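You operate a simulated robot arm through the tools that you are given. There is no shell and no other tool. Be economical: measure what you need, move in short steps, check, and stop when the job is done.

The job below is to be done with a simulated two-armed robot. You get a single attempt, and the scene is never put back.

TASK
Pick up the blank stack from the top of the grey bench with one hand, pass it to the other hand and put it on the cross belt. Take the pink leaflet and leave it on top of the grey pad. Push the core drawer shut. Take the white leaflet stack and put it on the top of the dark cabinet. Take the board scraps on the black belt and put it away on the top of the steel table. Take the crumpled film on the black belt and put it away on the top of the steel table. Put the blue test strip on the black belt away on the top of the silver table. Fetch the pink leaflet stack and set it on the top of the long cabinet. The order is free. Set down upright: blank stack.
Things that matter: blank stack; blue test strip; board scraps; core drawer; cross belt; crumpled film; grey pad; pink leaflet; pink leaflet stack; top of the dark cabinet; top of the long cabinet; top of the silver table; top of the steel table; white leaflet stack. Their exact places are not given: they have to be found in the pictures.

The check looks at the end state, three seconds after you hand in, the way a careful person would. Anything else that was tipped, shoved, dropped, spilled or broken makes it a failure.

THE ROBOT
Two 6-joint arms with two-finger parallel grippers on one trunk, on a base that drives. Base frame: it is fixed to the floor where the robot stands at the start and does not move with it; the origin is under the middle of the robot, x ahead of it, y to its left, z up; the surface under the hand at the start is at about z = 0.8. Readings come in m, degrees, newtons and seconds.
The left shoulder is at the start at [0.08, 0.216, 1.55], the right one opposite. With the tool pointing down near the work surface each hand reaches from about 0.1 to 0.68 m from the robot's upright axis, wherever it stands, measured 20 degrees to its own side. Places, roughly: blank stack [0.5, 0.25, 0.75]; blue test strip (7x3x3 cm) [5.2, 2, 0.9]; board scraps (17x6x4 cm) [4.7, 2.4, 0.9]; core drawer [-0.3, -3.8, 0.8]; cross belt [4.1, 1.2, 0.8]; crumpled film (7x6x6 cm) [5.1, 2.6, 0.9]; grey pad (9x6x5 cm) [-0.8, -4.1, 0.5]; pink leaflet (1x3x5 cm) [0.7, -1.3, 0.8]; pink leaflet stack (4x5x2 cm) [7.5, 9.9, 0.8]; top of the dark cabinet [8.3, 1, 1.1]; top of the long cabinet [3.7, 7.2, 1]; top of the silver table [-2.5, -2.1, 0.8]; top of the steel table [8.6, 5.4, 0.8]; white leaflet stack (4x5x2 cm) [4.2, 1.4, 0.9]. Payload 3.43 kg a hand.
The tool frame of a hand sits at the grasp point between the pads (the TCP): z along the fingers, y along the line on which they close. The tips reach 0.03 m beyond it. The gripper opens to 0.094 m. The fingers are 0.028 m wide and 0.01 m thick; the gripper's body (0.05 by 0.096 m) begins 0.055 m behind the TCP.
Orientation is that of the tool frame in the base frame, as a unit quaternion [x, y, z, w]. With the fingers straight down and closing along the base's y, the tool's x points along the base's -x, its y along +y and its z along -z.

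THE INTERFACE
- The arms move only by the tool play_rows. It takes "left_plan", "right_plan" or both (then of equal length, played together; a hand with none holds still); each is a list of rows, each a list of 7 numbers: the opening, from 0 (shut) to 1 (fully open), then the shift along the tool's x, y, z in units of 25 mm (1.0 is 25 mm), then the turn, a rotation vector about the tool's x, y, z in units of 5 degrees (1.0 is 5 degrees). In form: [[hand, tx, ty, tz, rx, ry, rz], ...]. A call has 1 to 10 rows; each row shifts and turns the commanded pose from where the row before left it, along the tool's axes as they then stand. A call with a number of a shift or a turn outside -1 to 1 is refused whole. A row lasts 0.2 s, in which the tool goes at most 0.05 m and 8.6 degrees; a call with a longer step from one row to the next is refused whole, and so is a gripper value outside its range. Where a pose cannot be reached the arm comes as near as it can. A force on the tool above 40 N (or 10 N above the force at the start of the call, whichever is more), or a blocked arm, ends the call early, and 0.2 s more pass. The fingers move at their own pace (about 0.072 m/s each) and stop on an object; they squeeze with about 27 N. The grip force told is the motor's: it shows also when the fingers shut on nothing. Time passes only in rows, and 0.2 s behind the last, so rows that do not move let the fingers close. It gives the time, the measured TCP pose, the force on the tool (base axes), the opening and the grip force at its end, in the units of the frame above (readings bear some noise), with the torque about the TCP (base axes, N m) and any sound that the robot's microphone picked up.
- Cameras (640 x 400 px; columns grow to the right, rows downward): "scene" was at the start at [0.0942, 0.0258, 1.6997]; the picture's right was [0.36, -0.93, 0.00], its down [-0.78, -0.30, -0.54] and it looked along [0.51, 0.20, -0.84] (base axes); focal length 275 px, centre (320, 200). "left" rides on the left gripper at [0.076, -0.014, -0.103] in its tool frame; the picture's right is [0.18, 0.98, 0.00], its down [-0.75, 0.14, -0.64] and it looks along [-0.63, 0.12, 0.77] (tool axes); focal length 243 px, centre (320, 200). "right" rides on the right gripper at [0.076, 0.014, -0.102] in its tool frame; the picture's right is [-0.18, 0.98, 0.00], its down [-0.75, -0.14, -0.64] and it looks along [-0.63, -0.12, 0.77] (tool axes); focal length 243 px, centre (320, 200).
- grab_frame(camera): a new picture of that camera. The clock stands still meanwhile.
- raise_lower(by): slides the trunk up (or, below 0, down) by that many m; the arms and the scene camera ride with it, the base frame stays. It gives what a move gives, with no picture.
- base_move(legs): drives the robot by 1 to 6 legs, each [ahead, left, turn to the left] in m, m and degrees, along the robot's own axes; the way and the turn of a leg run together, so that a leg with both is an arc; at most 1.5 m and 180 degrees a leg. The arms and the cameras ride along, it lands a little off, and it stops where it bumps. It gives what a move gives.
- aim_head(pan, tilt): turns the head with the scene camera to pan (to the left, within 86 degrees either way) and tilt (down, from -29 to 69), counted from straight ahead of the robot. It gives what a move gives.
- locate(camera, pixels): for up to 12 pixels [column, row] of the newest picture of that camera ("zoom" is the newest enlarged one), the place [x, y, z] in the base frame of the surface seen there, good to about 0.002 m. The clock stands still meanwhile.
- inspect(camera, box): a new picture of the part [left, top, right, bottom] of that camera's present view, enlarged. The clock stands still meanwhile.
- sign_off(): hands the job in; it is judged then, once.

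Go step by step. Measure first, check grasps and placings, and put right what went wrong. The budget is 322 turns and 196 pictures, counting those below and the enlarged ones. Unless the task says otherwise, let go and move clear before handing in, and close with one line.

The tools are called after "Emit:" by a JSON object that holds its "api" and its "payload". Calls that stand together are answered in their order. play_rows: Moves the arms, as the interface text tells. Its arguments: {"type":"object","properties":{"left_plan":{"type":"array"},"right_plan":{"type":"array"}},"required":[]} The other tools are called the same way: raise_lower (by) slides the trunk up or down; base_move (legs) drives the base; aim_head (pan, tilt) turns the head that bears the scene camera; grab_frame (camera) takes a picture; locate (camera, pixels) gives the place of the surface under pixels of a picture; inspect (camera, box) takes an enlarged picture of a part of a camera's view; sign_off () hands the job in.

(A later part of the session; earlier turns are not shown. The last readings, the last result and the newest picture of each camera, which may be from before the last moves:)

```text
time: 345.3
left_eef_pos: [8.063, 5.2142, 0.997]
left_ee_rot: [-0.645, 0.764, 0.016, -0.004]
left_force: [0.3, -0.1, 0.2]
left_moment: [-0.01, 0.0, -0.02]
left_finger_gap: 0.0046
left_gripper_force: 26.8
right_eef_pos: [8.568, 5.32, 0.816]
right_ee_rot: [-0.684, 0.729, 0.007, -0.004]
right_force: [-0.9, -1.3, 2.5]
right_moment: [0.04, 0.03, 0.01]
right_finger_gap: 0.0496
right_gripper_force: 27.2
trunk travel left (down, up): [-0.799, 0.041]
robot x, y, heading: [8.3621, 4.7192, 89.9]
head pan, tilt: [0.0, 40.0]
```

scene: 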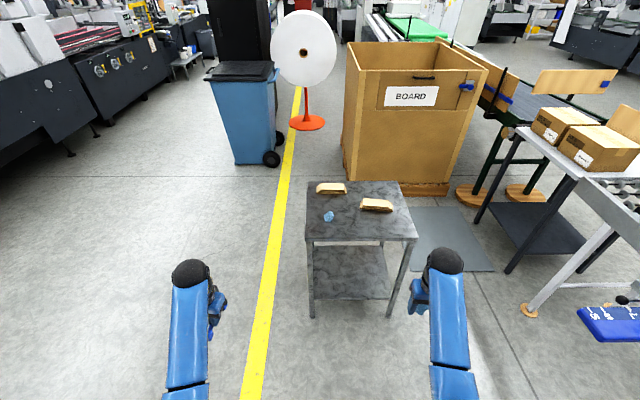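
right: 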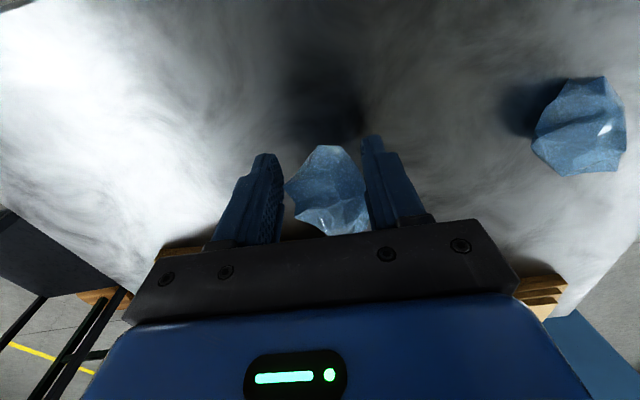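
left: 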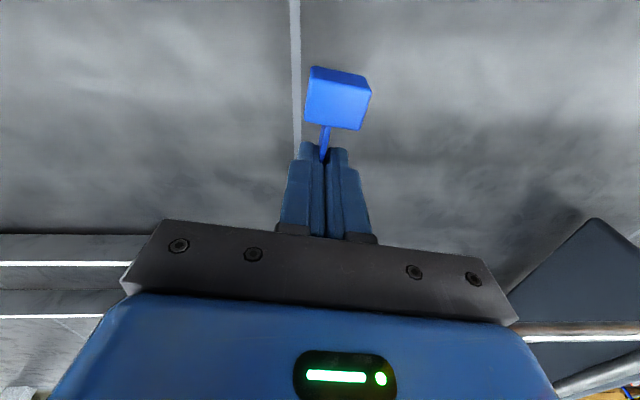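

Slight contact (2.5 N). Release and rise.

Emit:
{"api": "play_rows", "payload": {"right_plan": [[0.8, 0, 0, 0, 0, 0, 0], [0.9, 0, 0, 0, 0, 0, 0], [0.9, 0, 0, 0, 0, 0, 0], [0.9, 0, 0, -0.8, 0, 0, 0], [0.9, 0, 0, -0.8, 0, 0, 0], [0.9, 0, 0, -0.8, 0, 0, 0], [0.9, 0, 0, -0.8, 0, 0, 0], [0.9, 0, 0, -0.8, 0, 0, 0], [0.9, 0, 0, -0.8, 0, 0, 0]]}}

Emit:
{"api": "grab_frame", "payload": {"camera": "right"}}

```text
time: 347.3
left_eef_pos: [8.0615, 5.2141, 0.9964]
left_ee_rot: [-0.645, 0.764, 0.016, -0.004]
left_force: [0.8, 0.4, -0.3]
left_moment: [0.02, 0.0, 0.01]
left_finger_gap: 0.0045
left_gripper_force: 27.2
right_eef_pos: [8.5687, 5.3185, 0.9345]
right_ee_rot: [-0.685, 0.729, 0.007, -0.004]
right_force: [0.6, -0.4, -0.3]
right_moment: [0.0, 0.0, -0.02]
right_finger_gap: 0.0845
right_gripper_force: 0.1
trunk travel left (down, up): [-0.799, 0.041]
robot x, y, heading: [8.3615, 4.7257, 89.7]
head pan, tilt: [0.0, 40.0]
```

```text
101 pictures are left
```

right: 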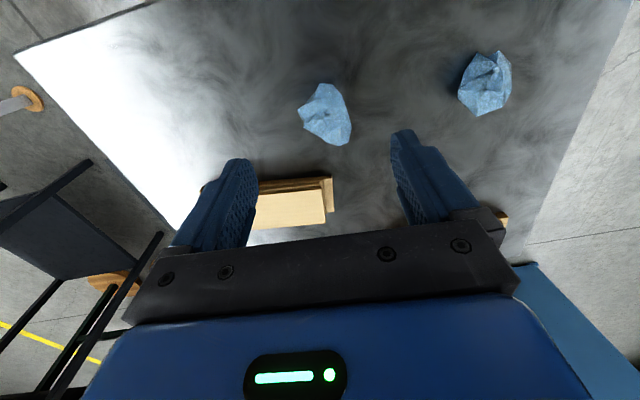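

Film placed. Now the pink leaflet stack around [7.5, 9.9]. Back off and look north.

Emit:
{"api": "base_move", "payload": {"legs": [[-0.4, 0.3, 0]]}}

Emit:
{"api": "aim_head", "payload": {"pan": 15, "tilt": 18}}

Emit:
{"api": "grab_frame", "payload": {"camera": "scene"}}

Emit:
{"api": "locate", "payload": {"camera": "scene", "pixels": [[300, 200], [340, 200], [370, 180], [250, 200], [200, 200], [150, 200], [260, 150], [300, 120], [330, 130], [240, 120], [220, 150], [120, 250]]}}

```text
time: 350.2
left_eef_pos: [7.7543, 4.8187, 0.9961]
left_ee_rot: [-0.646, 0.763, 0.015, -0.005]
left_force: [0.4, -0.6, -0.1]
left_moment: [-0.03, 0.0, -0.01]
left_finger_gap: 0.0048
left_gripper_force: 27.3
right_eef_pos: [8.2607, 4.9246, 0.9336]
right_ee_rot: [-0.686, 0.728, 0.006, -0.005]
right_force: [-0.3, -0.2, -0.6]
right_moment: [-0.02, 0.0, -0.02]
right_finger_gap: 0.0846
right_gripper_force: 0.1
trunk travel left (down, up): [-0.799, 0.041]
robot x, y, heading: [8.055, 4.327, 89.9]
head pan, tilt: [0.0, 40.0]
```

```text
time: 351.1
left_eef_pos: [7.7529, 4.817, 0.9979]
left_ee_rot: [-0.646, 0.763, 0.016, -0.004]
left_force: [-0.7, -0.3, -1.4]
left_moment: [-0.01, -0.02, -0.02]
left_finger_gap: 0.0045
left_gripper_force: 27.0
right_eef_pos: [8.26, 4.9232, 0.9346]
right_ee_rot: [-0.685, 0.729, 0.007, -0.005]
right_force: [-0.7, -0.5, -0.4]
right_moment: [-0.03, 0.0, 0.01]
right_finger_gap: 0.0846
right_gripper_force: 0.0
trunk travel left (down, up): [-0.799, 0.041]
robot x, y, heading: [8.0578, 4.3285, 89.8]
head pan, tilt: [15.0, 18.0]
```

```text
100 pictures are left
```

scene: 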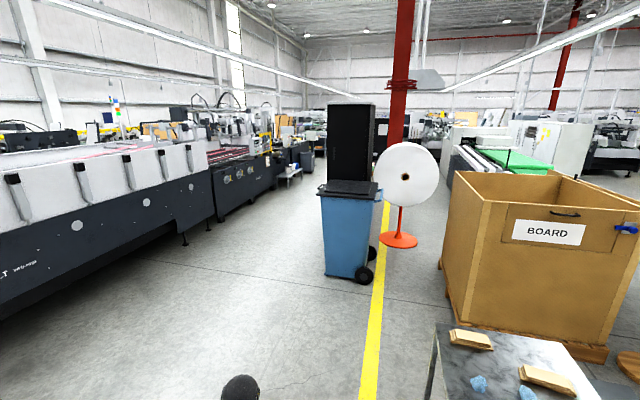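

```text
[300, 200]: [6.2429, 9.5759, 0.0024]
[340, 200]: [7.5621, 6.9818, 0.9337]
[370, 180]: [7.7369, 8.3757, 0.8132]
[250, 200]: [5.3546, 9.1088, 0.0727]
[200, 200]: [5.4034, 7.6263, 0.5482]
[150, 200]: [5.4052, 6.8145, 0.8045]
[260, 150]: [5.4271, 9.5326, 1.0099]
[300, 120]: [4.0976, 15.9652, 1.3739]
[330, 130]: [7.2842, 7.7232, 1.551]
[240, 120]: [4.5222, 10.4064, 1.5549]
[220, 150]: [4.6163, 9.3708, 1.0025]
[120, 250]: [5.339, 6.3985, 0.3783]
```

Emit:
{"api": "base_move", "payload": {"legs": [[0.95, 0.75, 0], [0.95, 0.75, 0], [1.4, 0, 0]]}}

Emit:
{"api": "aim_head", "payload": {"pan": -15, "tilt": 20}}

Emit:
{"api": "grab_frame", "payload": {"camera": "scene"}}

Emit:
{"api": "locate", "payload": {"camera": "scene", "pixels": [[300, 200], [340, 200], [370, 180], [250, 200], [200, 200], [150, 200], [260, 150], [400, 180], [440, 180], [480, 200], [220, 150], [350, 150]]}}

```text
time: 369.6
left_eef_pos: [6.3139, 8.1553, 0.9971]
left_ee_rot: [-0.64, 0.768, 0.016, -0.004]
left_force: [-0.1, -0.3, -0.2]
left_moment: [-0.02, 0.01, 0.01]
left_finger_gap: 0.0048
left_gripper_force: 27.0
right_eef_pos: [6.8218, 8.2533, 0.9353]
right_ee_rot: [-0.678, 0.735, 0.007, -0.004]
right_force: [0.4, 0.1, -0.3]
right_moment: [-0.03, 0.02, -0.03]
right_finger_gap: 0.0846
right_gripper_force: 0.0
trunk travel left (down, up): [-0.799, 0.041]
robot x, y, heading: [6.6004, 7.6572, 89.1]
head pan, tilt: [15.0, 18.0]
```

```text
time: 370.5
left_eef_pos: [6.3144, 8.1566, 0.997]
left_ee_rot: [-0.64, 0.768, 0.016, -0.004]
left_force: [0.7, 0.1, 0.1]
left_moment: [-0.01, -0.01, 0.0]
left_finger_gap: 0.0043
left_gripper_force: 26.8
right_eef_pos: [6.8236, 8.2535, 0.9345]
right_ee_rot: [-0.678, 0.735, 0.006, -0.005]
right_force: [0.0, -0.7, 0.5]
right_moment: [0.03, -0.01, 0.02]
right_finger_gap: 0.0849
right_gripper_force: 0.0
trunk travel left (down, up): [-0.799, 0.041]
robot x, y, heading: [6.605, 7.6588, 88.9]
head pan, tilt: [-15.0, 20.0]
```

```text
99 pictures are left
```

scene: 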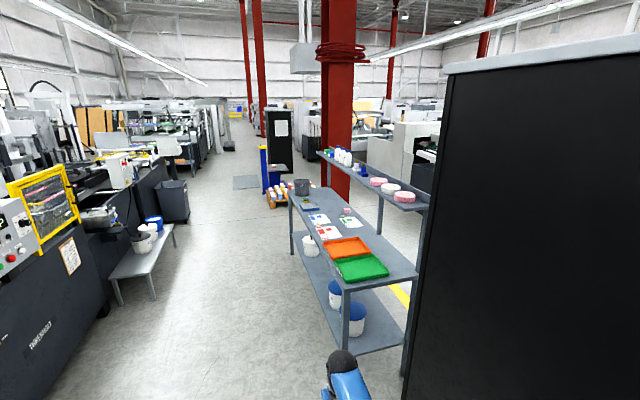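

```text
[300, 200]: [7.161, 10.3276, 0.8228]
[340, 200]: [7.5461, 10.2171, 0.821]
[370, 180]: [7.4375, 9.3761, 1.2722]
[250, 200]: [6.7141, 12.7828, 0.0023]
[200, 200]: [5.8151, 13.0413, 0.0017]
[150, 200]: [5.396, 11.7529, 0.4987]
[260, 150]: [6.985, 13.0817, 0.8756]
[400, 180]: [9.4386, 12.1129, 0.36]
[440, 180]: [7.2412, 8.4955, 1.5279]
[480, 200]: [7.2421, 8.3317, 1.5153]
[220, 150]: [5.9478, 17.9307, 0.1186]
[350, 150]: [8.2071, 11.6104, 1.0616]
```

Emit:
{"api": "inspect", "payload": {"camera": "scene", "box": [270, 140, 430, 290]}}

```text
2.67 times, centred on (350, 215) of scene
```

zoom: 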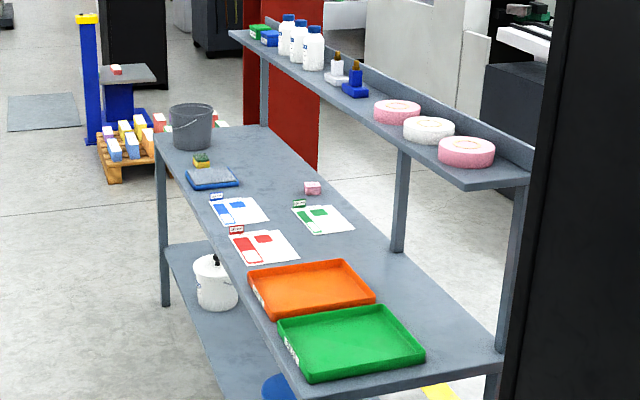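

Emit:
{"api": "locate", "payload": {"camera": "zoom", "pixels": [[313, 188], [313, 186], [160, 135], [265, 130], [270, 370], [500, 350], [240, 40], [520, 175], [340, 230], [280, 320]]}}

```text
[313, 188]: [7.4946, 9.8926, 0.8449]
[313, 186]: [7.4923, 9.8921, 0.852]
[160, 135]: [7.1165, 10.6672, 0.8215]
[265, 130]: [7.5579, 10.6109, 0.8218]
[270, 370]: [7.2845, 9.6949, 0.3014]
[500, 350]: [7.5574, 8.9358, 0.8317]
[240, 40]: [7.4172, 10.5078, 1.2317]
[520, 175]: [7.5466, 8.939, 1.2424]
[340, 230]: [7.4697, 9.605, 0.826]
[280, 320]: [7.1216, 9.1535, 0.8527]
```

Pink stack: [7.495, 9.892, top 0.852] on the bench (0.821), under the upper shelf's front (z 1.23). Drive there and face it.

Emit:
{"api": "raise_lower", "payload": {"by": 0.04}}

Emit:
{"api": "base_move", "payload": {"legs": [[1.2, 0.1, 0], [1.2, 0, 0], [0, 0, -89]]}}

Emit:
{"api": "aim_head", "payload": {"pan": 0, "tilt": 38}}

Emit:
{"api": "grab_frame", "payload": {"camera": "scene"}}

```text
time: 371.4
left_eef_pos: [6.3131, 8.1562, 1.0367]
left_ee_rot: [-0.64, 0.769, 0.015, -0.004]
left_force: [0.6, -0.3, 0.3]
left_moment: [0.01, -0.01, 0.0]
left_finger_gap: 0.0046
left_gripper_force: 27.1
right_eef_pos: [6.823, 8.253, 0.9752]
right_ee_rot: [-0.678, 0.735, 0.006, -0.004]
right_force: [-0.6, -0.4, -0.2]
right_moment: [0.0, -0.02, -0.03]
right_finger_gap: 0.0846
right_gripper_force: 0.0
trunk travel left (down, up): [-0.839, 0.001]
robot x, y, heading: [6.6072, 7.6587, 89.0]
head pan, tilt: [-15.0, 20.0]
```

```text
time: 386.9
left_eef_pos: [7.0143, 10.3835, 1.0371]
left_ee_rot: [0.064, 0.998, 0.015, 0.008]
left_force: [0.3, -0.5, -0.1]
left_moment: [0.02, 0.03, -0.01]
left_finger_gap: 0.0043
left_gripper_force: 27.8
right_eef_pos: [7.1369, 9.8815, 0.9754]
right_ee_rot: [0.013, 1.0, 0.007, 0.002]
right_force: [0.0, 1.1, 0.3]
right_moment: [-0.03, 0.01, 0.0]
right_finger_gap: 0.0845
right_gripper_force: 0.2
trunk travel left (down, up): [-0.839, 0.001]
robot x, y, heading: [6.5366, 10.0658, 2.0]
head pan, tilt: [-15.0, 20.0]
```

```text
time: 387.7
left_eef_pos: [7.0132, 10.3827, 1.0376]
left_ee_rot: [0.063, 0.998, 0.015, 0.007]
left_force: [-0.1, -0.3, -0.3]
left_moment: [0.03, 0.0, 0.0]
left_finger_gap: 0.0047
left_gripper_force: 27.5
right_eef_pos: [7.1382, 9.8823, 0.9748]
right_ee_rot: [0.013, 1.0, 0.007, 0.002]
right_force: [0.2, 0.7, 0.6]
right_moment: [-0.02, -0.02, 0.01]
right_finger_gap: 0.0846
right_gripper_force: 0.1
trunk travel left (down, up): [-0.839, 0.001]
robot x, y, heading: [6.5336, 10.0663, 2.0]
head pan, tilt: [0.0, 38.0]
```

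```text
97 pictures are left
```

scene: 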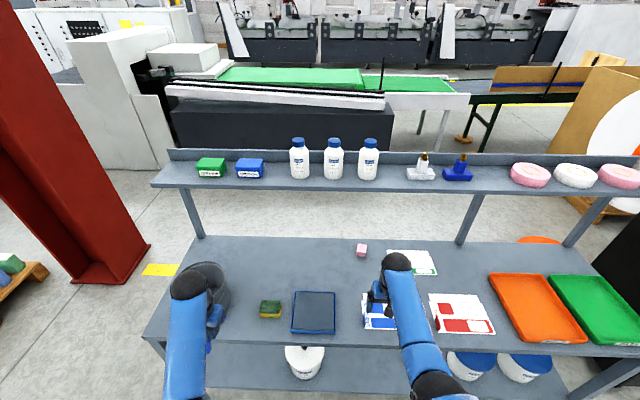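

Emit:
{"api": "inspect", "payload": {"camera": "scene", "box": [330, 220, 410, 270]}}

Emit:
{"api": "locate", "payload": {"camera": "scene", "pixels": [[361, 246], [357, 253], [365, 253], [365, 244], [330, 188], [330, 150], [200, 300], [420, 255], [280, 340], [270, 300], [315, 295], [361, 257]]}}

```text
8.00 times, centred on (370, 245) of scene
```

zoom: 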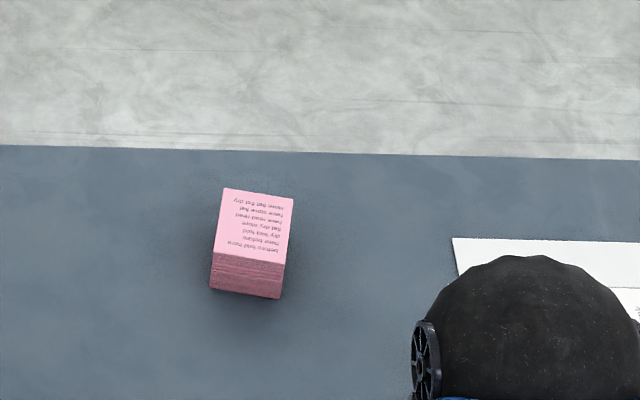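

```text
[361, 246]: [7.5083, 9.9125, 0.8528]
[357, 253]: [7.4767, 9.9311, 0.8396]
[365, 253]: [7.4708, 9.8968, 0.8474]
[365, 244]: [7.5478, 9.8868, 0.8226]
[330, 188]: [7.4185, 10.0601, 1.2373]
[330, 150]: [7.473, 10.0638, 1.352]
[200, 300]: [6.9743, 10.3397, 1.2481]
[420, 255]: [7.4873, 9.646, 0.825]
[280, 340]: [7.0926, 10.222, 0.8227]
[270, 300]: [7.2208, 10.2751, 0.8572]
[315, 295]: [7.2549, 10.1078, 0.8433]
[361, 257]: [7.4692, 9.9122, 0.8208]
```

Emit:
{"api": "locate", "payload": {"camera": "zoom", "pixels": [[227, 192], [290, 200], [283, 258], [216, 250], [250, 225], [245, 290]]}}

```text
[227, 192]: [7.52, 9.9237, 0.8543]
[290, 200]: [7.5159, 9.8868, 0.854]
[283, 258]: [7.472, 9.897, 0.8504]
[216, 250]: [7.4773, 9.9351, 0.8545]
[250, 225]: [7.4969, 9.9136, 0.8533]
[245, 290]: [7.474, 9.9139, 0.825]
```

Stack centre (7.497, 9.911), yaw about −10°. Tuck the left hand away from the bucket, and tilt the right hand 40° forward (about its closing axis) to reach under the shelf.

Emit:
{"api": "play_rows", "payload": {"left_plan": [[0, 0.38, -0.96, 0, 0, 0, 0], [0, 0.38, -0.96, 0, 0, 0, 0], [0, 0.38, -0.96, 0, 0, 0, 0], [0, 0.38, -0.96, 0, 0, 0, 0], [0, 0.38, -0.96, 0, 0, 0, 0], [0, 0.38, -0.96, 0, 0, 0, 0], [0, 0.38, -0.96, 0, 0, 0, 0], [0, 0, 0, 0, 0, 0, 0], [0, 0, 0, 0, 0, 0, 0], [0, 0, 0, 0, 0, 0, 0]], "right_plan": [[1, 0, 0, 0, 0, 0, 0.85], [1, 0, 0, 0, 0, 0, 0.85], [1, 0, 0, 0, 0, -1, 0], [1, 0, 0, 0, 0, -1, 0], [1, 0, 0, 0, 0, -1, 0], [1, 0, 0, 0, 0, -1, 0], [1, 0, 0, 0, 0, -1, 0], [1, 0, 0, 0, 0, -1, 0], [1, 0, 0, 0, 0, -1, 0], [1, 0, 0, 0, 0, -1, 0]]}}

Emit:
{"api": "grab_frame", "payload": {"camera": "scene"}}

```text
time: 389.9
left_eef_pos: [6.9261, 10.2266, 1.0323]
left_ee_rot: [0.065, 0.998, 0.014, 0.007]
left_force: [-0.9, 0.1, -0.6]
left_moment: [-0.02, 0.03, -0.02]
left_finger_gap: 0.0045
left_gripper_force: 27.3
right_eef_pos: [7.1381, 9.881, 0.9757]
right_ee_rot: [0.084, 0.935, -0.022, 0.344]
right_force: [0.2, -0.7, -0.1]
right_moment: [-0.03, 0.01, 0.0]
right_finger_gap: 0.0939
right_gripper_force: 0.0
trunk travel left (down, up): [-0.839, 0.001]
robot x, y, heading: [6.5317, 10.064, 1.9]
head pan, tilt: [0.0, 38.0]
```

```text
95 pictures are left
```

scene: 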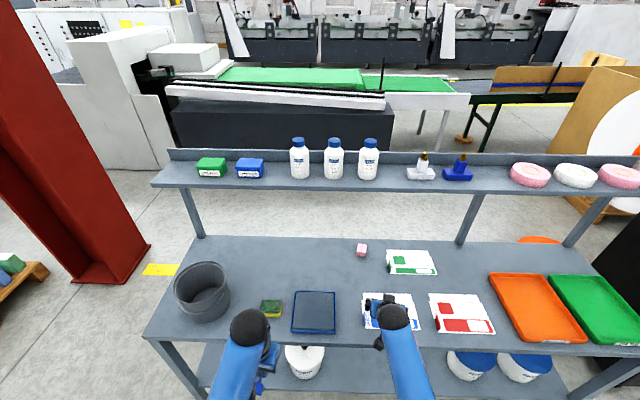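

Emit:
{"api": "base_move", "payload": {"legs": [[0.25, 0, -1.5]]}}

Emit:
{"api": "grab_frame", "payload": {"camera": "right"}}

```text
time: 391.8
left_eef_pos: [7.1809, 10.2237, 1.0322]
left_ee_rot: [0.074, 0.997, 0.015, 0.009]
left_force: [-0.9, -0.1, -0.5]
left_moment: [0.01, -0.02, -0.01]
left_finger_gap: 0.0044
left_gripper_force: 27.2
right_eef_pos: [7.3857, 9.8742, 0.9773]
right_ee_rot: [0.094, 0.935, -0.026, 0.342]
right_force: [-1.2, 0.5, 0.3]
right_moment: [-0.03, -0.05, -0.01]
right_finger_gap: 0.0943
right_gripper_force: 0.1
trunk travel left (down, up): [-0.839, 0.001]
robot x, y, heading: [6.7919, 10.0733, 0.8]
head pan, tilt: [0.0, 38.0]
```

```text
94 pictures are left
```

right: 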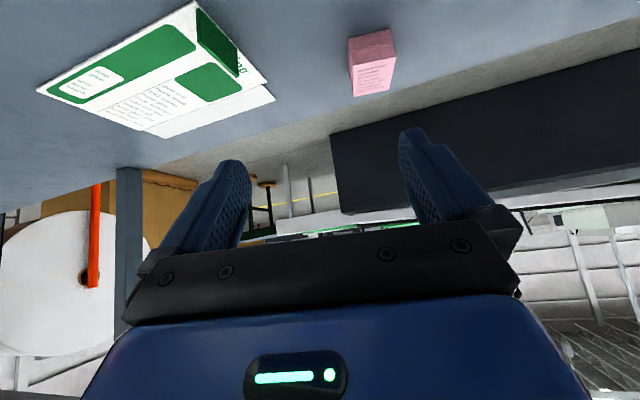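

Move to a point 9 cm short along the approach line, then check.

Emit:
{"api": "play_rows", "payload": {"right_plan": [[1, 0, 0.745, 0.88, 0, 0, 0], [1, 0, 0.745, 0.88, 0, 0, 0], [1, 0, 0.745, 0.88, 0, 0, 0], [1, 0, 0, 0, 0, 0, 0]]}}

Emit:
{"api": "grab_frame", "payload": {"camera": "right"}}

Emit:
{"api": "inspect", "payload": {"camera": "scene", "box": [230, 160, 470, 310]}}

```text
time: 392.8
left_eef_pos: [7.1847, 10.223, 1.0319]
left_ee_rot: [0.074, 0.997, 0.014, 0.008]
left_force: [-1.0, -0.7, 0.5]
left_moment: [-0.02, 0.02, 0.04]
left_finger_gap: 0.0046
left_gripper_force: 27.5
right_eef_pos: [7.4415, 9.9232, 0.9252]
right_ee_rot: [0.094, 0.935, -0.026, 0.341]
right_force: [0.8, -0.5, 0.1]
right_moment: [-0.01, 0.01, 0.01]
right_finger_gap: 0.094
right_gripper_force: 0.1
trunk travel left (down, up): [-0.839, 0.001]
robot x, y, heading: [6.7875, 10.0692, 0.9]
head pan, tilt: [0.0, 38.0]
```

```text
93 pictures are left
```

right: 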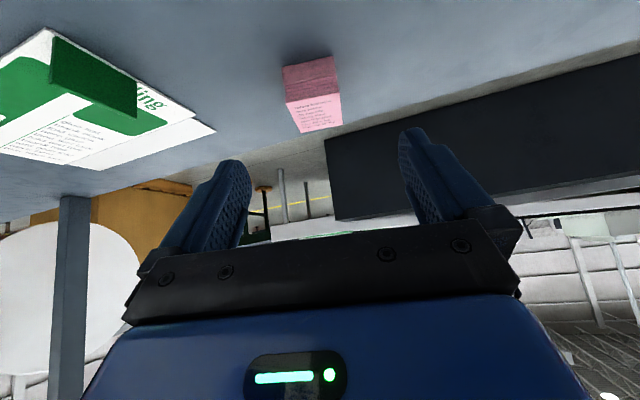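

```text
2.67 times, centred on (350, 235) of scene
```

zoom: 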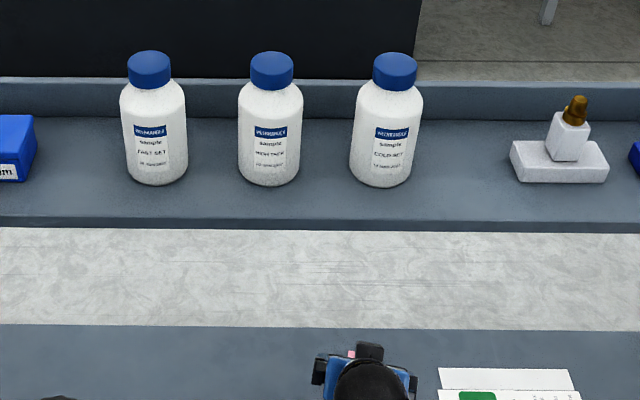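

Aligned. Advance 8.6 cm and close.

Emit:
{"api": "play_rows", "payload": {"right_plan": [[1, 0, 0, 0.86, 0, 0, 0], [1, 0, 0, 0.86, 0, 0, 0], [1, 0, 0, 0.86, 0, 0, 0], [1, 0, 0, 0.84, 0, 0, 0], [0, 0, 0, 0, 0, 0, 0], [0, 0, 0, 0, 0, 0, 0], [0, 0, 0, 0, 0, 0, 0], [0, 0, 0, 0, 0, 0, 0]]}}

Emit:
{"api": "grab_frame", "payload": {"camera": "right"}}

```text
time: 394.6
left_eef_pos: [7.1847, 10.2238, 1.0314]
left_ee_rot: [0.074, 0.997, 0.014, 0.009]
left_force: [0.2, 0.2, -0.8]
left_moment: [-0.02, -0.02, 0.0]
left_finger_gap: 0.0045
left_gripper_force: 27.1
right_eef_pos: [7.4831, 9.9152, 0.8752]
right_ee_rot: [0.094, 0.935, -0.025, 0.342]
right_force: [-0.5, -0.7, -0.4]
right_moment: [0.03, -0.01, 0.01]
right_finger_gap: 0.0384
right_gripper_force: 26.9
right hand out of reach, approached as far as the arm can: row 4
trunk travel left (down, up): [-0.839, 0.001]
robot x, y, heading: [6.7863, 10.0697, 0.8]
head pan, tilt: [0.0, 38.0]
```

```text
91 pictures are left
```

right: 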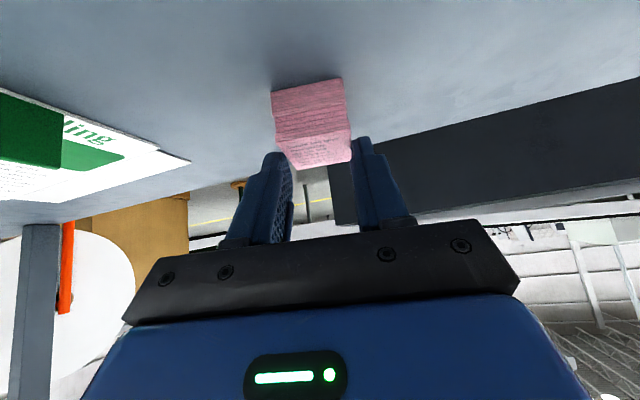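

The reach limit left it 2 cm short. Open, lower the trunk 1.2 cm, and push further.

Emit:
{"api": "play_rows", "payload": {"right_plan": [[1, 0, 0, 0, 0, 0, 0], [1, 0, 0, 0, 0, 0, 0], [1, 0, 0, 0, 0, 0, 0]]}}

Emit:
{"api": "raise_lower", "payload": {"by": -0.013}}

Emit:
{"api": "base_move", "payload": {"legs": [[0.02, 0, 0]]}}

```text
time: 395.4
left_eef_pos: [7.1842, 10.2228, 1.0314]
left_ee_rot: [0.074, 0.997, 0.013, 0.007]
left_force: [-0.2, 0.1, -0.2]
left_moment: [0.01, 0.01, 0.01]
left_finger_gap: 0.0046
left_gripper_force: 27.0
right_eef_pos: [7.4838, 9.9152, 0.8754]
right_ee_rot: [0.094, 0.935, -0.026, 0.341]
right_force: [0.0, 0.2, 0.2]
right_moment: [-0.02, -0.01, 0.02]
right_finger_gap: 0.094
right_gripper_force: 0.1
trunk travel left (down, up): [-0.839, 0.001]
robot x, y, heading: [6.7883, 10.0719, 0.8]
head pan, tilt: [0.0, 38.0]
```

```text
time: 396.0
left_eef_pos: [7.185, 10.2234, 1.0191]
left_ee_rot: [0.073, 0.997, 0.015, 0.007]
left_force: [0.2, -0.3, -0.3]
left_moment: [0.02, -0.02, -0.02]
left_finger_gap: 0.0045
left_gripper_force: 26.9
right_eef_pos: [7.4835, 9.9146, 0.8616]
right_ee_rot: [0.094, 0.935, -0.026, 0.341]
right_force: [-0.7, 0.7, -0.8]
right_moment: [-0.01, 0.0, 0.0]
right_finger_gap: 0.0941
right_gripper_force: 0.1
trunk travel left (down, up): [-0.826, 0.014]
robot x, y, heading: [6.7872, 10.0726, 0.5]
head pan, tilt: [0.0, 38.0]
```

```text
time: 396.8
left_eef_pos: [7.2011, 10.2244, 1.0205]
left_ee_rot: [0.075, 0.997, 0.015, 0.009]
left_force: [0.0, -0.4, 0.1]
left_moment: [0.0, -0.06, 0.0]
left_finger_gap: 0.0043
left_gripper_force: 26.8
right_eef_pos: [7.4991, 9.9145, 0.866]
right_ee_rot: [0.094, 0.934, -0.026, 0.343]
right_force: [-0.7, 0.7, 0.1]
right_moment: [-0.02, 0.0, 0.01]
right_finger_gap: 0.0939
right_gripper_force: 0.1
trunk travel left (down, up): [-0.826, 0.014]
robot x, y, heading: [6.807, 10.0698, 0.9]
head pan, tilt: [0.0, 38.0]
```

Emit:
{"api": "raise_lower", "payload": {"by": -0.008}}

Emit:
{"api": "play_rows", "payload": {"right_plan": [[0, 0, 0, 0, 0, 0, 0], [0, 0, 0, 0, 0, 0, 0], [0, 0, 0, 0, 0, 0, 0], [0, 0, 0, 0, 0, 0, 0]]}}

Emit:
{"api": "grab_frame", "payload": {"camera": "right"}}

```text
time: 397.4
left_eef_pos: [7.2046, 10.225, 1.0104]
left_ee_rot: [0.075, 0.997, 0.014, 0.008]
left_force: [0.0, -0.4, 0.2]
left_moment: [0.01, 0.0, -0.01]
left_finger_gap: 0.0044
left_gripper_force: 27.1
right_eef_pos: [7.5029, 9.9164, 0.8546]
right_ee_rot: [0.094, 0.935, -0.026, 0.341]
right_force: [0.1, -0.1, -0.5]
right_moment: [-0.04, 0.0, 0.0]
right_finger_gap: 0.0941
right_gripper_force: 0.0
trunk travel left (down, up): [-0.818, 0.022]
robot x, y, heading: [6.808, 10.0705, 0.6]
head pan, tilt: [0.0, 38.0]
```

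```text
time: 398.4
left_eef_pos: [7.2039, 10.2248, 1.0108]
left_ee_rot: [0.073, 0.997, 0.014, 0.007]
left_force: [-0.7, -0.9, -0.7]
left_moment: [0.02, 0.0, 0.02]
left_finger_gap: 0.0046
left_gripper_force: 27.4
right_eef_pos: [7.5033, 9.9151, 0.8541]
right_ee_rot: [0.094, 0.935, -0.025, 0.342]
right_force: [-0.2, -0.3, 0.5]
right_moment: [0.0, -0.04, 0.02]
right_finger_gap: 0.0431
right_gripper_force: 27.3
trunk travel left (down, up): [-0.818, 0.022]
robot x, y, heading: [6.8109, 10.0725, 0.8]
head pan, tilt: [0.0, 38.0]
```

```text
90 pictures are left
```

right: 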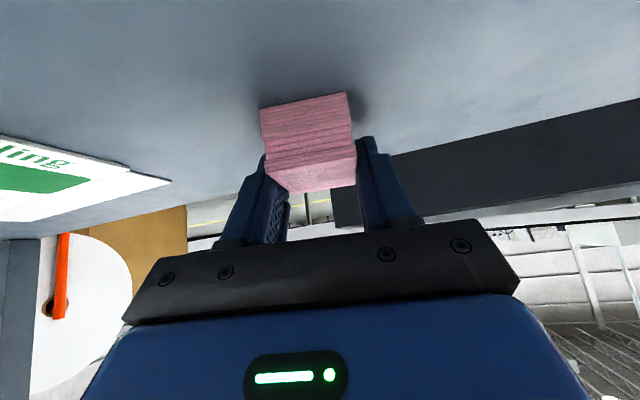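

Gripped. Lift straight up 5 cm and check.

Emit:
{"api": "play_rows", "payload": {"right_plan": [[0, -0.33, 0, -0.39, 0, 0, 0], [0, -0.33, 0, -0.39, 0, 0, 0], [0, -0.33, 0, -0.39, 0, 0, 0], [0, -0.33, 0, -0.39, 0, 0, 0], [0, 0, 0, 0, 0, 0, 0]]}}

Emit:
{"api": "grab_frame", "payload": {"camera": "right"}}

```text
time: 399.6
left_eef_pos: [7.2047, 10.2241, 1.011]
left_ee_rot: [0.074, 0.997, 0.014, 0.008]
left_force: [0.5, -0.2, 0.0]
left_moment: [0.02, -0.01, 0.01]
left_finger_gap: 0.0045
left_gripper_force: 26.3
right_eef_pos: [7.5018, 9.915, 0.9073]
right_ee_rot: [0.094, 0.935, -0.026, 0.341]
right_force: [-0.5, -0.4, -0.2]
right_moment: [0.0, -0.02, -0.02]
right_finger_gap: 0.0428
right_gripper_force: 27.1
trunk travel left (down, up): [-0.818, 0.022]
robot x, y, heading: [6.8091, 10.0723, 0.9]
head pan, tilt: [0.0, 38.0]
```

```text
89 pictures are left
```

right: 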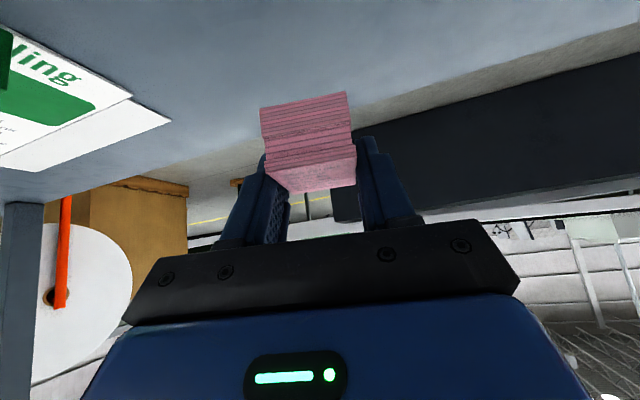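

Held. Back off, retract the right hand, and look for a way west.

Emit:
{"api": "base_move", "payload": {"legs": [[-0.4, 0, 0]]}}

Emit:
{"api": "play_rows", "payload": {"right_plan": [[0, 0.67, -0.22, -0.94, 0, 0, 0], [0, 0.67, -0.22, -0.94, 0, 0, 0], [0, 0.67, -0.22, -0.94, 0, 0, 0], [0, 0.67, -0.22, -0.94, 0, 0, 0], [0, 0.67, -0.22, -0.94, 0, 0, 0]]}}

Emit:
{"api": "base_move", "payload": {"legs": [[0, 0, 130]]}}

Emit:
{"api": "aim_head", "payload": {"pan": 0, "tilt": 15}}

Emit:
{"api": "grab_frame", "payload": {"camera": "scene"}}

```text
time: 402.1
left_eef_pos: [6.8044, 10.2188, 1.009]
left_ee_rot: [0.073, 0.997, 0.014, 0.006]
left_force: [0.0, 0.0, -0.1]
left_moment: [0.03, 0.03, -0.02]
left_finger_gap: 0.0045
left_gripper_force: 26.5
right_eef_pos: [7.1033, 9.909, 0.904]
right_ee_rot: [0.093, 0.936, -0.026, 0.34]
right_force: [-0.1, 0.2, -1.0]
right_moment: [-0.01, 0.0, 0.0]
right_finger_gap: 0.0427
right_gripper_force: 27.1
trunk travel left (down, up): [-0.818, 0.022]
robot x, y, heading: [6.4034, 10.0662, 1.3]
head pan, tilt: [0.0, 38.0]
```

```text
time: 403.3
left_eef_pos: [6.8019, 10.2172, 1.0115]
left_ee_rot: [0.072, 0.997, 0.014, 0.008]
left_force: [-0.4, 0.3, -0.2]
left_moment: [-0.01, -0.02, 0.02]
left_finger_gap: 0.0046
left_gripper_force: 26.8
right_eef_pos: [6.9582, 9.9058, 0.9431]
right_ee_rot: [0.093, 0.935, -0.026, 0.341]
right_force: [-0.1, 0.6, -0.4]
right_moment: [0.05, -0.03, 0.01]
right_finger_gap: 0.0427
right_gripper_force: 26.8
trunk travel left (down, up): [-0.818, 0.022]
robot x, y, heading: [6.4068, 10.0641, 0.9]
head pan, tilt: [0.0, 38.0]
```

```text
time: 409.1
left_eef_pos: [6.0325, 10.262, 1.0099]
left_ee_rot: [0.878, -0.479, -0.013, 0.009]
left_force: [0.0, -0.7, 0.2]
left_moment: [-0.02, 0.01, -0.02]
left_finger_gap: 0.0046
left_gripper_force: 27.5
right_eef_pos: [6.1633, 10.5857, 0.941]
right_ee_rot: [0.813, -0.47, -0.3, -0.164]
right_force: [0.2, 0.7, -0.5]
right_moment: [0.03, -0.02, 0.05]
right_finger_gap: 0.0428
right_gripper_force: 27.5
trunk travel left (down, up): [-0.818, 0.022]
robot x, y, heading: [6.408, 10.0635, 132.1]
head pan, tilt: [0.0, 38.0]
```

```text
time: 410.0
left_eef_pos: [6.0317, 10.2621, 1.0117]
left_ee_rot: [0.878, -0.478, -0.013, 0.009]
left_force: [0.2, -0.1, -0.3]
left_moment: [-0.01, -0.01, 0.0]
left_finger_gap: 0.0046
left_gripper_force: 27.4
right_eef_pos: [6.163, 10.585, 0.9416]
right_ee_rot: [0.813, -0.47, -0.3, -0.164]
right_force: [0.5, -0.3, -0.8]
right_moment: [0.01, -0.02, 0.0]
right_finger_gap: 0.0428
right_gripper_force: 27.3
trunk travel left (down, up): [-0.818, 0.022]
robot x, y, heading: [6.4062, 10.0632, 132.2]
head pan, tilt: [0.0, 15.0]
```

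```text
88 pictures are left
```

scene: 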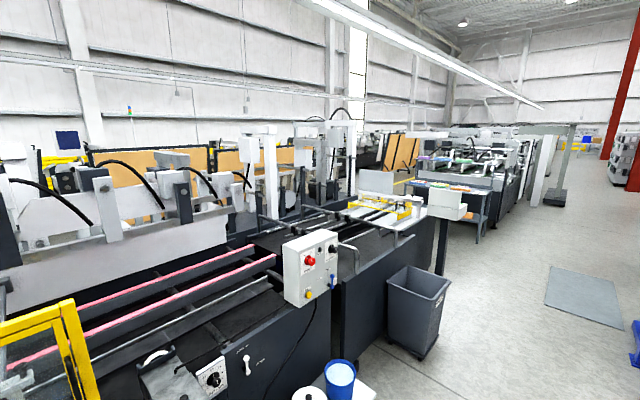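

Emit:
{"api": "locate", "payload": {"camera": "scene", "pixels": [[430, 255], [445, 215], [420, 190], [403, 188], [470, 235], [435, 190], [480, 195], [440, 270], [350, 200], [395, 165], [405, 180], [500, 230]]}}

Emit:
{"api": "inspect", "payload": {"camera": "scene", "box": [340, 120, 580, 270]}}

```text
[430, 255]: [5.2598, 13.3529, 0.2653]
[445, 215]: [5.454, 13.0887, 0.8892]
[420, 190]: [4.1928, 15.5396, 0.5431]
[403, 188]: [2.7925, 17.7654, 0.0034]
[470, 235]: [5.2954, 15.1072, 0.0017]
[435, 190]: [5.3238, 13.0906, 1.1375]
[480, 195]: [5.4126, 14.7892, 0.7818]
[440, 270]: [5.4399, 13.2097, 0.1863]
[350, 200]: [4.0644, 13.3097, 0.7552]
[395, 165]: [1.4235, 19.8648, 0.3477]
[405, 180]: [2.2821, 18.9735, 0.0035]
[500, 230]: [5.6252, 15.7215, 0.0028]
```

```text
2.67 times, centred on (460, 195) of scene
```

zoom: 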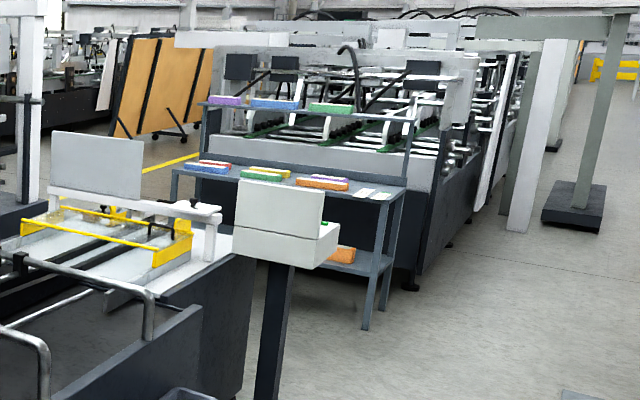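

There seems to be a gap between the machine's end (y≈13.4) and a bench (y≈14.6). Drive there and look west.

Emit:
{"api": "base_move", "payload": {"legs": [[0, 0, -42], [1.4, 0, 0], [1.4, 0.1, 0], [1.1, 0.1, 0]]}}

Emit:
{"api": "aim_head", "payload": {"pan": 80, "tilt": 25}}

Emit:
{"api": "grab_frame", "payload": {"camera": "scene"}}

Emit:
{"api": "locate", "payload": {"camera": "scene", "pixels": [[300, 200], [340, 200], [370, 180], [250, 200], [200, 200], [150, 200], [260, 170], [400, 200], [440, 200], [300, 160], [330, 160], [360, 160]]}}

```text
time: 430.7
left_eef_pos: [6.07, 14.3551, 1.0112]
left_ee_rot: [-0.644, 0.765, 0.016, -0.003]
left_force: [-0.5, 0.9, -0.3]
left_moment: [0.02, -0.03, -0.01]
left_finger_gap: 0.0046
left_gripper_force: 27.1
right_eef_pos: [6.3848, 14.5026, 0.9411]
right_ee_rot: [-0.587, 0.734, 0.22, 0.262]
right_force: [-0.8, 0.0, -0.6]
right_moment: [-0.03, 0.0, 0.04]
right_finger_gap: 0.0427
right_gripper_force: 27.3
trunk travel left (down, up): [-0.818, 0.022]
robot x, y, heading: [6.2119, 13.9556, 89.7]
head pan, tilt: [0.0, 15.0]
```

```text
time: 432.2
left_eef_pos: [6.069, 14.3547, 1.01]
left_ee_rot: [-0.644, 0.764, 0.016, -0.005]
left_force: [0.1, 0.0, -0.1]
left_moment: [0.02, -0.01, 0.04]
left_finger_gap: 0.0043
left_gripper_force: 27.3
right_eef_pos: [6.3849, 14.504, 0.942]
right_ee_rot: [-0.587, 0.734, 0.221, 0.261]
right_force: [0.1, -0.4, -0.5]
right_moment: [0.01, 0.04, 0.01]
right_finger_gap: 0.0428
right_gripper_force: 27.2
trunk travel left (down, up): [-0.818, 0.022]
robot x, y, heading: [6.2144, 13.9522, 89.3]
head pan, tilt: [80.0, 25.0]
```

```text
86 pictures are left
```

scene: 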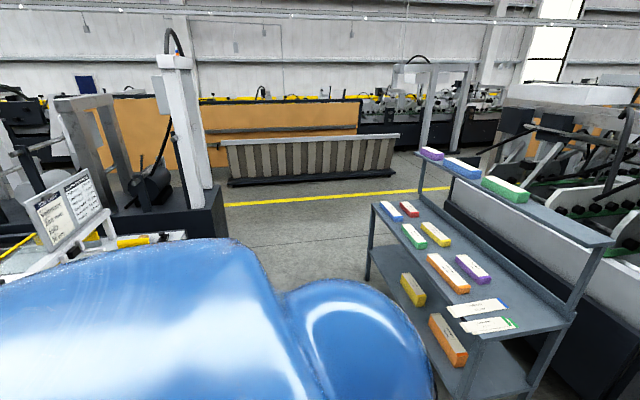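

```text
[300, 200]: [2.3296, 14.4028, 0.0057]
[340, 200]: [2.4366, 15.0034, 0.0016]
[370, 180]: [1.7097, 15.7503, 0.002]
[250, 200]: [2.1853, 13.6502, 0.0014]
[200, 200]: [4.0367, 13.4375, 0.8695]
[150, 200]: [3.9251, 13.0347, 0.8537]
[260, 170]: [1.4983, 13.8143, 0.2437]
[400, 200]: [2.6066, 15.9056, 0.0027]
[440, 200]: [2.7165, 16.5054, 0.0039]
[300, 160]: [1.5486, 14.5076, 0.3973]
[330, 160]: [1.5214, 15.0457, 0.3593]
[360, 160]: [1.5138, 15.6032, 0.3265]
```

Emit:
{"api": "locate", "payload": {"camera": "scene", "pixels": [[225, 220], [222, 240], [372, 207], [480, 335], [370, 280], [420, 240], [215, 180], [450, 300]]}}

Emit:
{"api": "aim_head", "payload": {"pan": 86, "tilt": 55}}

Emit:
{"api": "grab_frame", "payload": {"camera": "scene"}}

```text
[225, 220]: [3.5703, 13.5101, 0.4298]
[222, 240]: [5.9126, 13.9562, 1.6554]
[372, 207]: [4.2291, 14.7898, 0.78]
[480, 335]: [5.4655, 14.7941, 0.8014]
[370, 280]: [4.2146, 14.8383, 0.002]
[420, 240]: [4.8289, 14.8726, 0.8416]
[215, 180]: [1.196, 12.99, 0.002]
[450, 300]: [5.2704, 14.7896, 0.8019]
```

```text
time: 433.2
left_eef_pos: [6.0694, 14.355, 1.0096]
left_ee_rot: [-0.645, 0.764, 0.016, -0.005]
left_force: [0.6, -0.2, -1.0]
left_moment: [0.0, -0.03, 0.02]
left_finger_gap: 0.0046
left_gripper_force: 26.8
right_eef_pos: [6.3857, 14.5037, 0.9412]
right_ee_rot: [-0.586, 0.734, 0.22, 0.263]
right_force: [-0.7, 0.2, 0.2]
right_moment: [0.01, 0.0, -0.01]
right_finger_gap: 0.0431
right_gripper_force: 27.2
trunk travel left (down, up): [-0.818, 0.022]
robot x, y, heading: [6.2129, 13.9558, 89.7]
head pan, tilt: [85.9, 55.0]
```

```text
85 pictures are left
```

scene: 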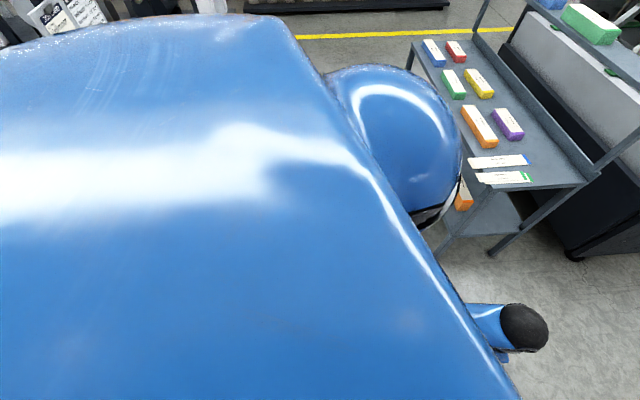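

The passage is 1.28 m wide (y 13.51–14.79). Go through it at y≈14.15.

Emit:
{"api": "base_move", "payload": {"legs": [[0.2, 0, 0], [0, 0, 90.5], [1.3, 0, 0], [1.3, 0, 0], [1.1, 0, 0]]}}

Emit:
{"api": "aim_head", "payload": {"pan": 75, "tilt": 20}}

Emit:
{"api": "grab_frame", "payload": {"camera": "scene"}}

Emit:
{"api": "locate", "payload": {"camera": "scene", "pixels": [[300, 200], [340, 200], [370, 180], [250, 200], [200, 200], [150, 200], [260, 150], [400, 200], [440, 200], [300, 150], [330, 140], [220, 150]]}}

```text
time: 456.3
left_eef_pos: [2.0851, 13.9263, 1.0107]
left_ee_rot: [0.997, -0.07, -0.007, 0.014]
left_force: [-0.5, -1.4, 0.3]
left_moment: [-0.03, -0.01, 0.04]
left_finger_gap: 0.0045
left_gripper_force: 27.1
right_eef_pos: [1.9273, 14.2371, 0.942]
right_ee_rot: [0.936, -0.091, -0.34, -0.025]
right_force: [0.1, -0.2, 0.3]
right_moment: [0.03, 0.0, 0.0]
right_finger_gap: 0.0427
right_gripper_force: 27.0
trunk travel left (down, up): [-0.818, 0.022]
robot x, y, heading: [2.4817, 14.0818, -178.8]
head pan, tilt: [85.9, 55.0]
```

```text
time: 457.3
left_eef_pos: [2.0839, 13.9264, 1.011]
left_ee_rot: [0.997, -0.07, -0.008, 0.014]
left_force: [-0.3, -0.2, 0.8]
left_moment: [-0.01, -0.03, 0.0]
left_finger_gap: 0.0048
left_gripper_force: 27.4
right_eef_pos: [1.9275, 14.2379, 0.9418]
right_ee_rot: [0.935, -0.09, -0.341, -0.024]
right_force: [0.5, 0.2, -0.2]
right_moment: [-0.01, -0.04, 0.02]
right_finger_gap: 0.0428
right_gripper_force: 26.7
trunk travel left (down, up): [-0.818, 0.022]
robot x, y, heading: [2.4818, 14.0834, -179.2]
head pan, tilt: [75.0, 20.0]
```

```text
84 pictures are left
```

scene: 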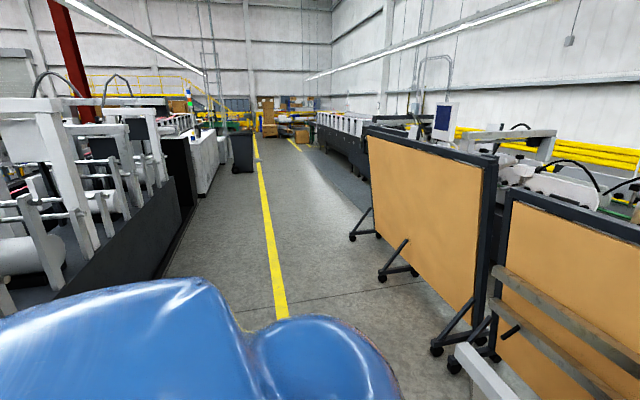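

```text
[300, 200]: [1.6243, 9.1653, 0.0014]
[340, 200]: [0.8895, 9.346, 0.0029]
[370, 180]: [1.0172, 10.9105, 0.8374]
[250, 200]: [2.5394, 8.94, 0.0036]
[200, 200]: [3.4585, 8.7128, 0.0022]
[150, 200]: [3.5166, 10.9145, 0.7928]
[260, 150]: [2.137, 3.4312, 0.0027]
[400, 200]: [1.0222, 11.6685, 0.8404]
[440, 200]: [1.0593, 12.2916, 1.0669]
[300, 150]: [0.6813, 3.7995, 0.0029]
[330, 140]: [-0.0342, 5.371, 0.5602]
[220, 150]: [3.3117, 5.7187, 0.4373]
```

The aisle is free; drive south to y≈8.3 and look at the white cabinets (x≥3.4).

Emit:
{"api": "base_move", "payload": {"legs": [[0, 0, 89], [1.4, 0, 0], [1.4, 0, 0], [1.4, 0, 0], [1.2, 0, 0]]}}

Emit:
{"api": "aim_head", "payload": {"pan": 45, "tilt": 25}}

Emit:
{"api": "grab_frame", "payload": {"camera": "scene"}}

Emit:
{"api": "locate", "payload": {"camera": "scene", "pixels": [[300, 200], [340, 200], [370, 180], [250, 200], [200, 200], [150, 200], [260, 170], [400, 200], [440, 200], [300, 150], [330, 160], [220, 170]]}}

```text
time: 486.9
left_eef_pos: [2.6336, 8.2979, 1.0115]
left_ee_rot: [0.763, 0.647, 0.004, 0.015]
left_force: [0.8, 0.4, -0.1]
left_moment: [-0.02, 0.03, 0.0]
left_finger_gap: 0.0046
left_gripper_force: 26.8
right_eef_pos: [2.3189, 8.1469, 0.9401]
right_ee_rot: [0.732, 0.589, -0.26, 0.221]
right_force: [0.1, 0.5, -0.5]
right_moment: [0.03, 0.01, -0.01]
right_finger_gap: 0.0427
right_gripper_force: 26.9
trunk travel left (down, up): [-0.818, 0.022]
robot x, y, heading: [2.4846, 8.6951, -90.0]
head pan, tilt: [75.0, 20.0]
```

```text
time: 487.9
left_eef_pos: [2.6321, 8.2971, 1.0109]
left_ee_rot: [0.762, 0.647, 0.005, 0.015]
left_force: [-0.7, -0.5, -1.0]
left_moment: [0.01, 0.0, 0.01]
left_finger_gap: 0.0047
left_gripper_force: 26.9
right_eef_pos: [2.318, 8.1456, 0.9413]
right_ee_rot: [0.732, 0.59, -0.26, 0.221]
right_force: [0.5, -0.1, 0.0]
right_moment: [-0.01, -0.03, 0.02]
right_finger_gap: 0.0429
right_gripper_force: 26.7
trunk travel left (down, up): [-0.818, 0.022]
robot x, y, heading: [2.4835, 8.6982, -90.2]
head pan, tilt: [45.0, 25.0]
```

```text
83 pictures are left
```

scene: 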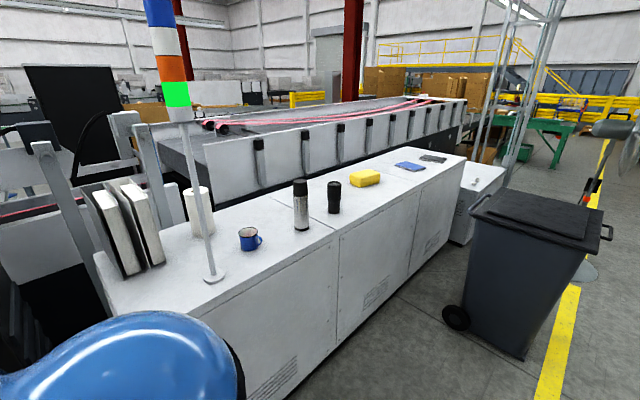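

```text
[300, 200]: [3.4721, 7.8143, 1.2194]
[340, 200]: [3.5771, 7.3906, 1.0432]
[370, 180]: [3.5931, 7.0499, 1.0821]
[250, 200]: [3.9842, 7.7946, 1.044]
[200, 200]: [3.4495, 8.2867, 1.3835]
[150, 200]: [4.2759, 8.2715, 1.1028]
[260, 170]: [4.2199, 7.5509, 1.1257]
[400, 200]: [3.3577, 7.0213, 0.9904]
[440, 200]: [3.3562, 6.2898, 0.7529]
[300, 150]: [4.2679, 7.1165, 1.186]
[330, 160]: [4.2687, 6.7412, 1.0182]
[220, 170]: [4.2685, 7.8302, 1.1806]
```

Long cabinet: front x=3.357, top z≈1.043. Check the bin and the objects' places.

Emit:
{"api": "locate", "payload": {"camera": "scene", "pixels": [[475, 200], [470, 225], [600, 225], [525, 330], [455, 315], [330, 210], [302, 228], [248, 240], [365, 183], [318, 222], [290, 235], [310, 235]]}}

Emit:
{"api": "inspect", "payload": {"camera": "scene", "box": [200, 130, 440, 280]}}

```text
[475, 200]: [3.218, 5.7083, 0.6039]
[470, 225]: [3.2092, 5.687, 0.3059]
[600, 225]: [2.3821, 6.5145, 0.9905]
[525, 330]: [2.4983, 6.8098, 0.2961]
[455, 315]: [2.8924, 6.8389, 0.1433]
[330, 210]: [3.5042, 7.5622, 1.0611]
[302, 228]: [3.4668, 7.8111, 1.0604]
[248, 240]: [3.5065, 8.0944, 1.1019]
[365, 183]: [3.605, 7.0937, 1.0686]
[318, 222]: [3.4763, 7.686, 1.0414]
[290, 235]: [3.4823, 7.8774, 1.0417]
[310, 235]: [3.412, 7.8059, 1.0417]
```

```text
2.67 times, centred on (320, 205) of scene
```

zoom: 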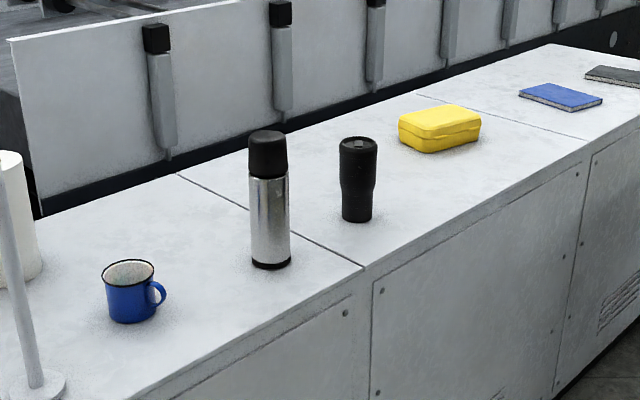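

Free spot between the black cup (y 7.56) and the yellow box (y 7.09): target (3.47, 7.34). Turn to face the cabinet and shift south.

Emit:
{"api": "base_move", "payload": {"legs": [[0, 0, 90], [0, -1.15, 0]]}}

Emit:
{"api": "raise_lower", "payload": {"by": 0.02}}

Emit:
{"api": "play_rows", "payload": {"right_plan": [[0, -0.8, 0.1, -0.2, 0, 0, 0], [0, -0.8, 0.1, -0.2, 0, 0, 0], [0, -0.8, 0.1, -0.2, 0, 0, 0], [0, -0.9, 0.1, -0.3, 0, 0, 0], [0, -0.9, 0.1, -0.3, 0, 0, 0], [0, -0.9, 0.1, -0.3, 0, 0, 0], [0, -0.9, 0.1, -0.3, 0, 0, 0], [0, -0.9, 0.1, -0.3, 0, 0, 0]]}}

```text
time: 497.5
left_eef_pos: [2.868, 7.6771, 1.0091]
left_ee_rot: [0.091, 0.996, 0.014, 0.008]
left_force: [0.1, -0.1, 0.2]
left_moment: [-0.03, -0.03, -0.03]
left_finger_gap: 0.0046
left_gripper_force: 27.0
right_eef_pos: [3.013, 7.36, 0.9409]
right_ee_rot: [0.109, 0.933, -0.032, 0.341]
right_force: [-0.6, 0.0, -0.6]
right_moment: [-0.02, 0.02, -0.05]
right_finger_gap: 0.043
right_gripper_force: 27.4
trunk travel left (down, up): [-0.818, 0.022]
robot x, y, heading: [2.466, 7.5371, -1.1]
head pan, tilt: [45.0, 25.0]
```

```text
time: 498.2
left_eef_pos: [2.8673, 7.6761, 1.0308]
left_ee_rot: [0.091, 0.996, 0.014, 0.008]
left_force: [0.1, 0.6, -0.1]
left_moment: [-0.01, -0.01, 0.01]
left_finger_gap: 0.0045
left_gripper_force: 26.9
right_eef_pos: [3.0112, 7.3591, 0.9613]
right_ee_rot: [0.11, 0.933, -0.032, 0.34]
right_force: [0.6, 0.3, -0.8]
right_moment: [0.0, 0.0, 0.01]
right_finger_gap: 0.0427
right_gripper_force: 27.9
trunk travel left (down, up): [-0.838, 0.002]
robot x, y, heading: [2.4653, 7.5344, -1.0]
head pan, tilt: [45.0, 25.0]
```

```text
time: 500.0
left_eef_pos: [2.8693, 7.6765, 1.0308]
left_ee_rot: [0.091, 0.996, 0.014, 0.008]
left_force: [0.0, -0.4, -0.1]
left_moment: [-0.02, -0.01, 0.03]
left_finger_gap: 0.0045
left_gripper_force: 27.1
right_eef_pos: [3.1152, 7.3546, 1.1116]
right_ee_rot: [0.109, 0.934, -0.032, 0.34]
right_force: [-0.8, 0.1, -0.6]
right_moment: [0.02, -0.02, 0.04]
right_finger_gap: 0.0429
right_gripper_force: 26.9
trunk travel left (down, up): [-0.838, 0.002]
robot x, y, heading: [2.4682, 7.5379, -1.1]
head pan, tilt: [45.0, 25.0]
```

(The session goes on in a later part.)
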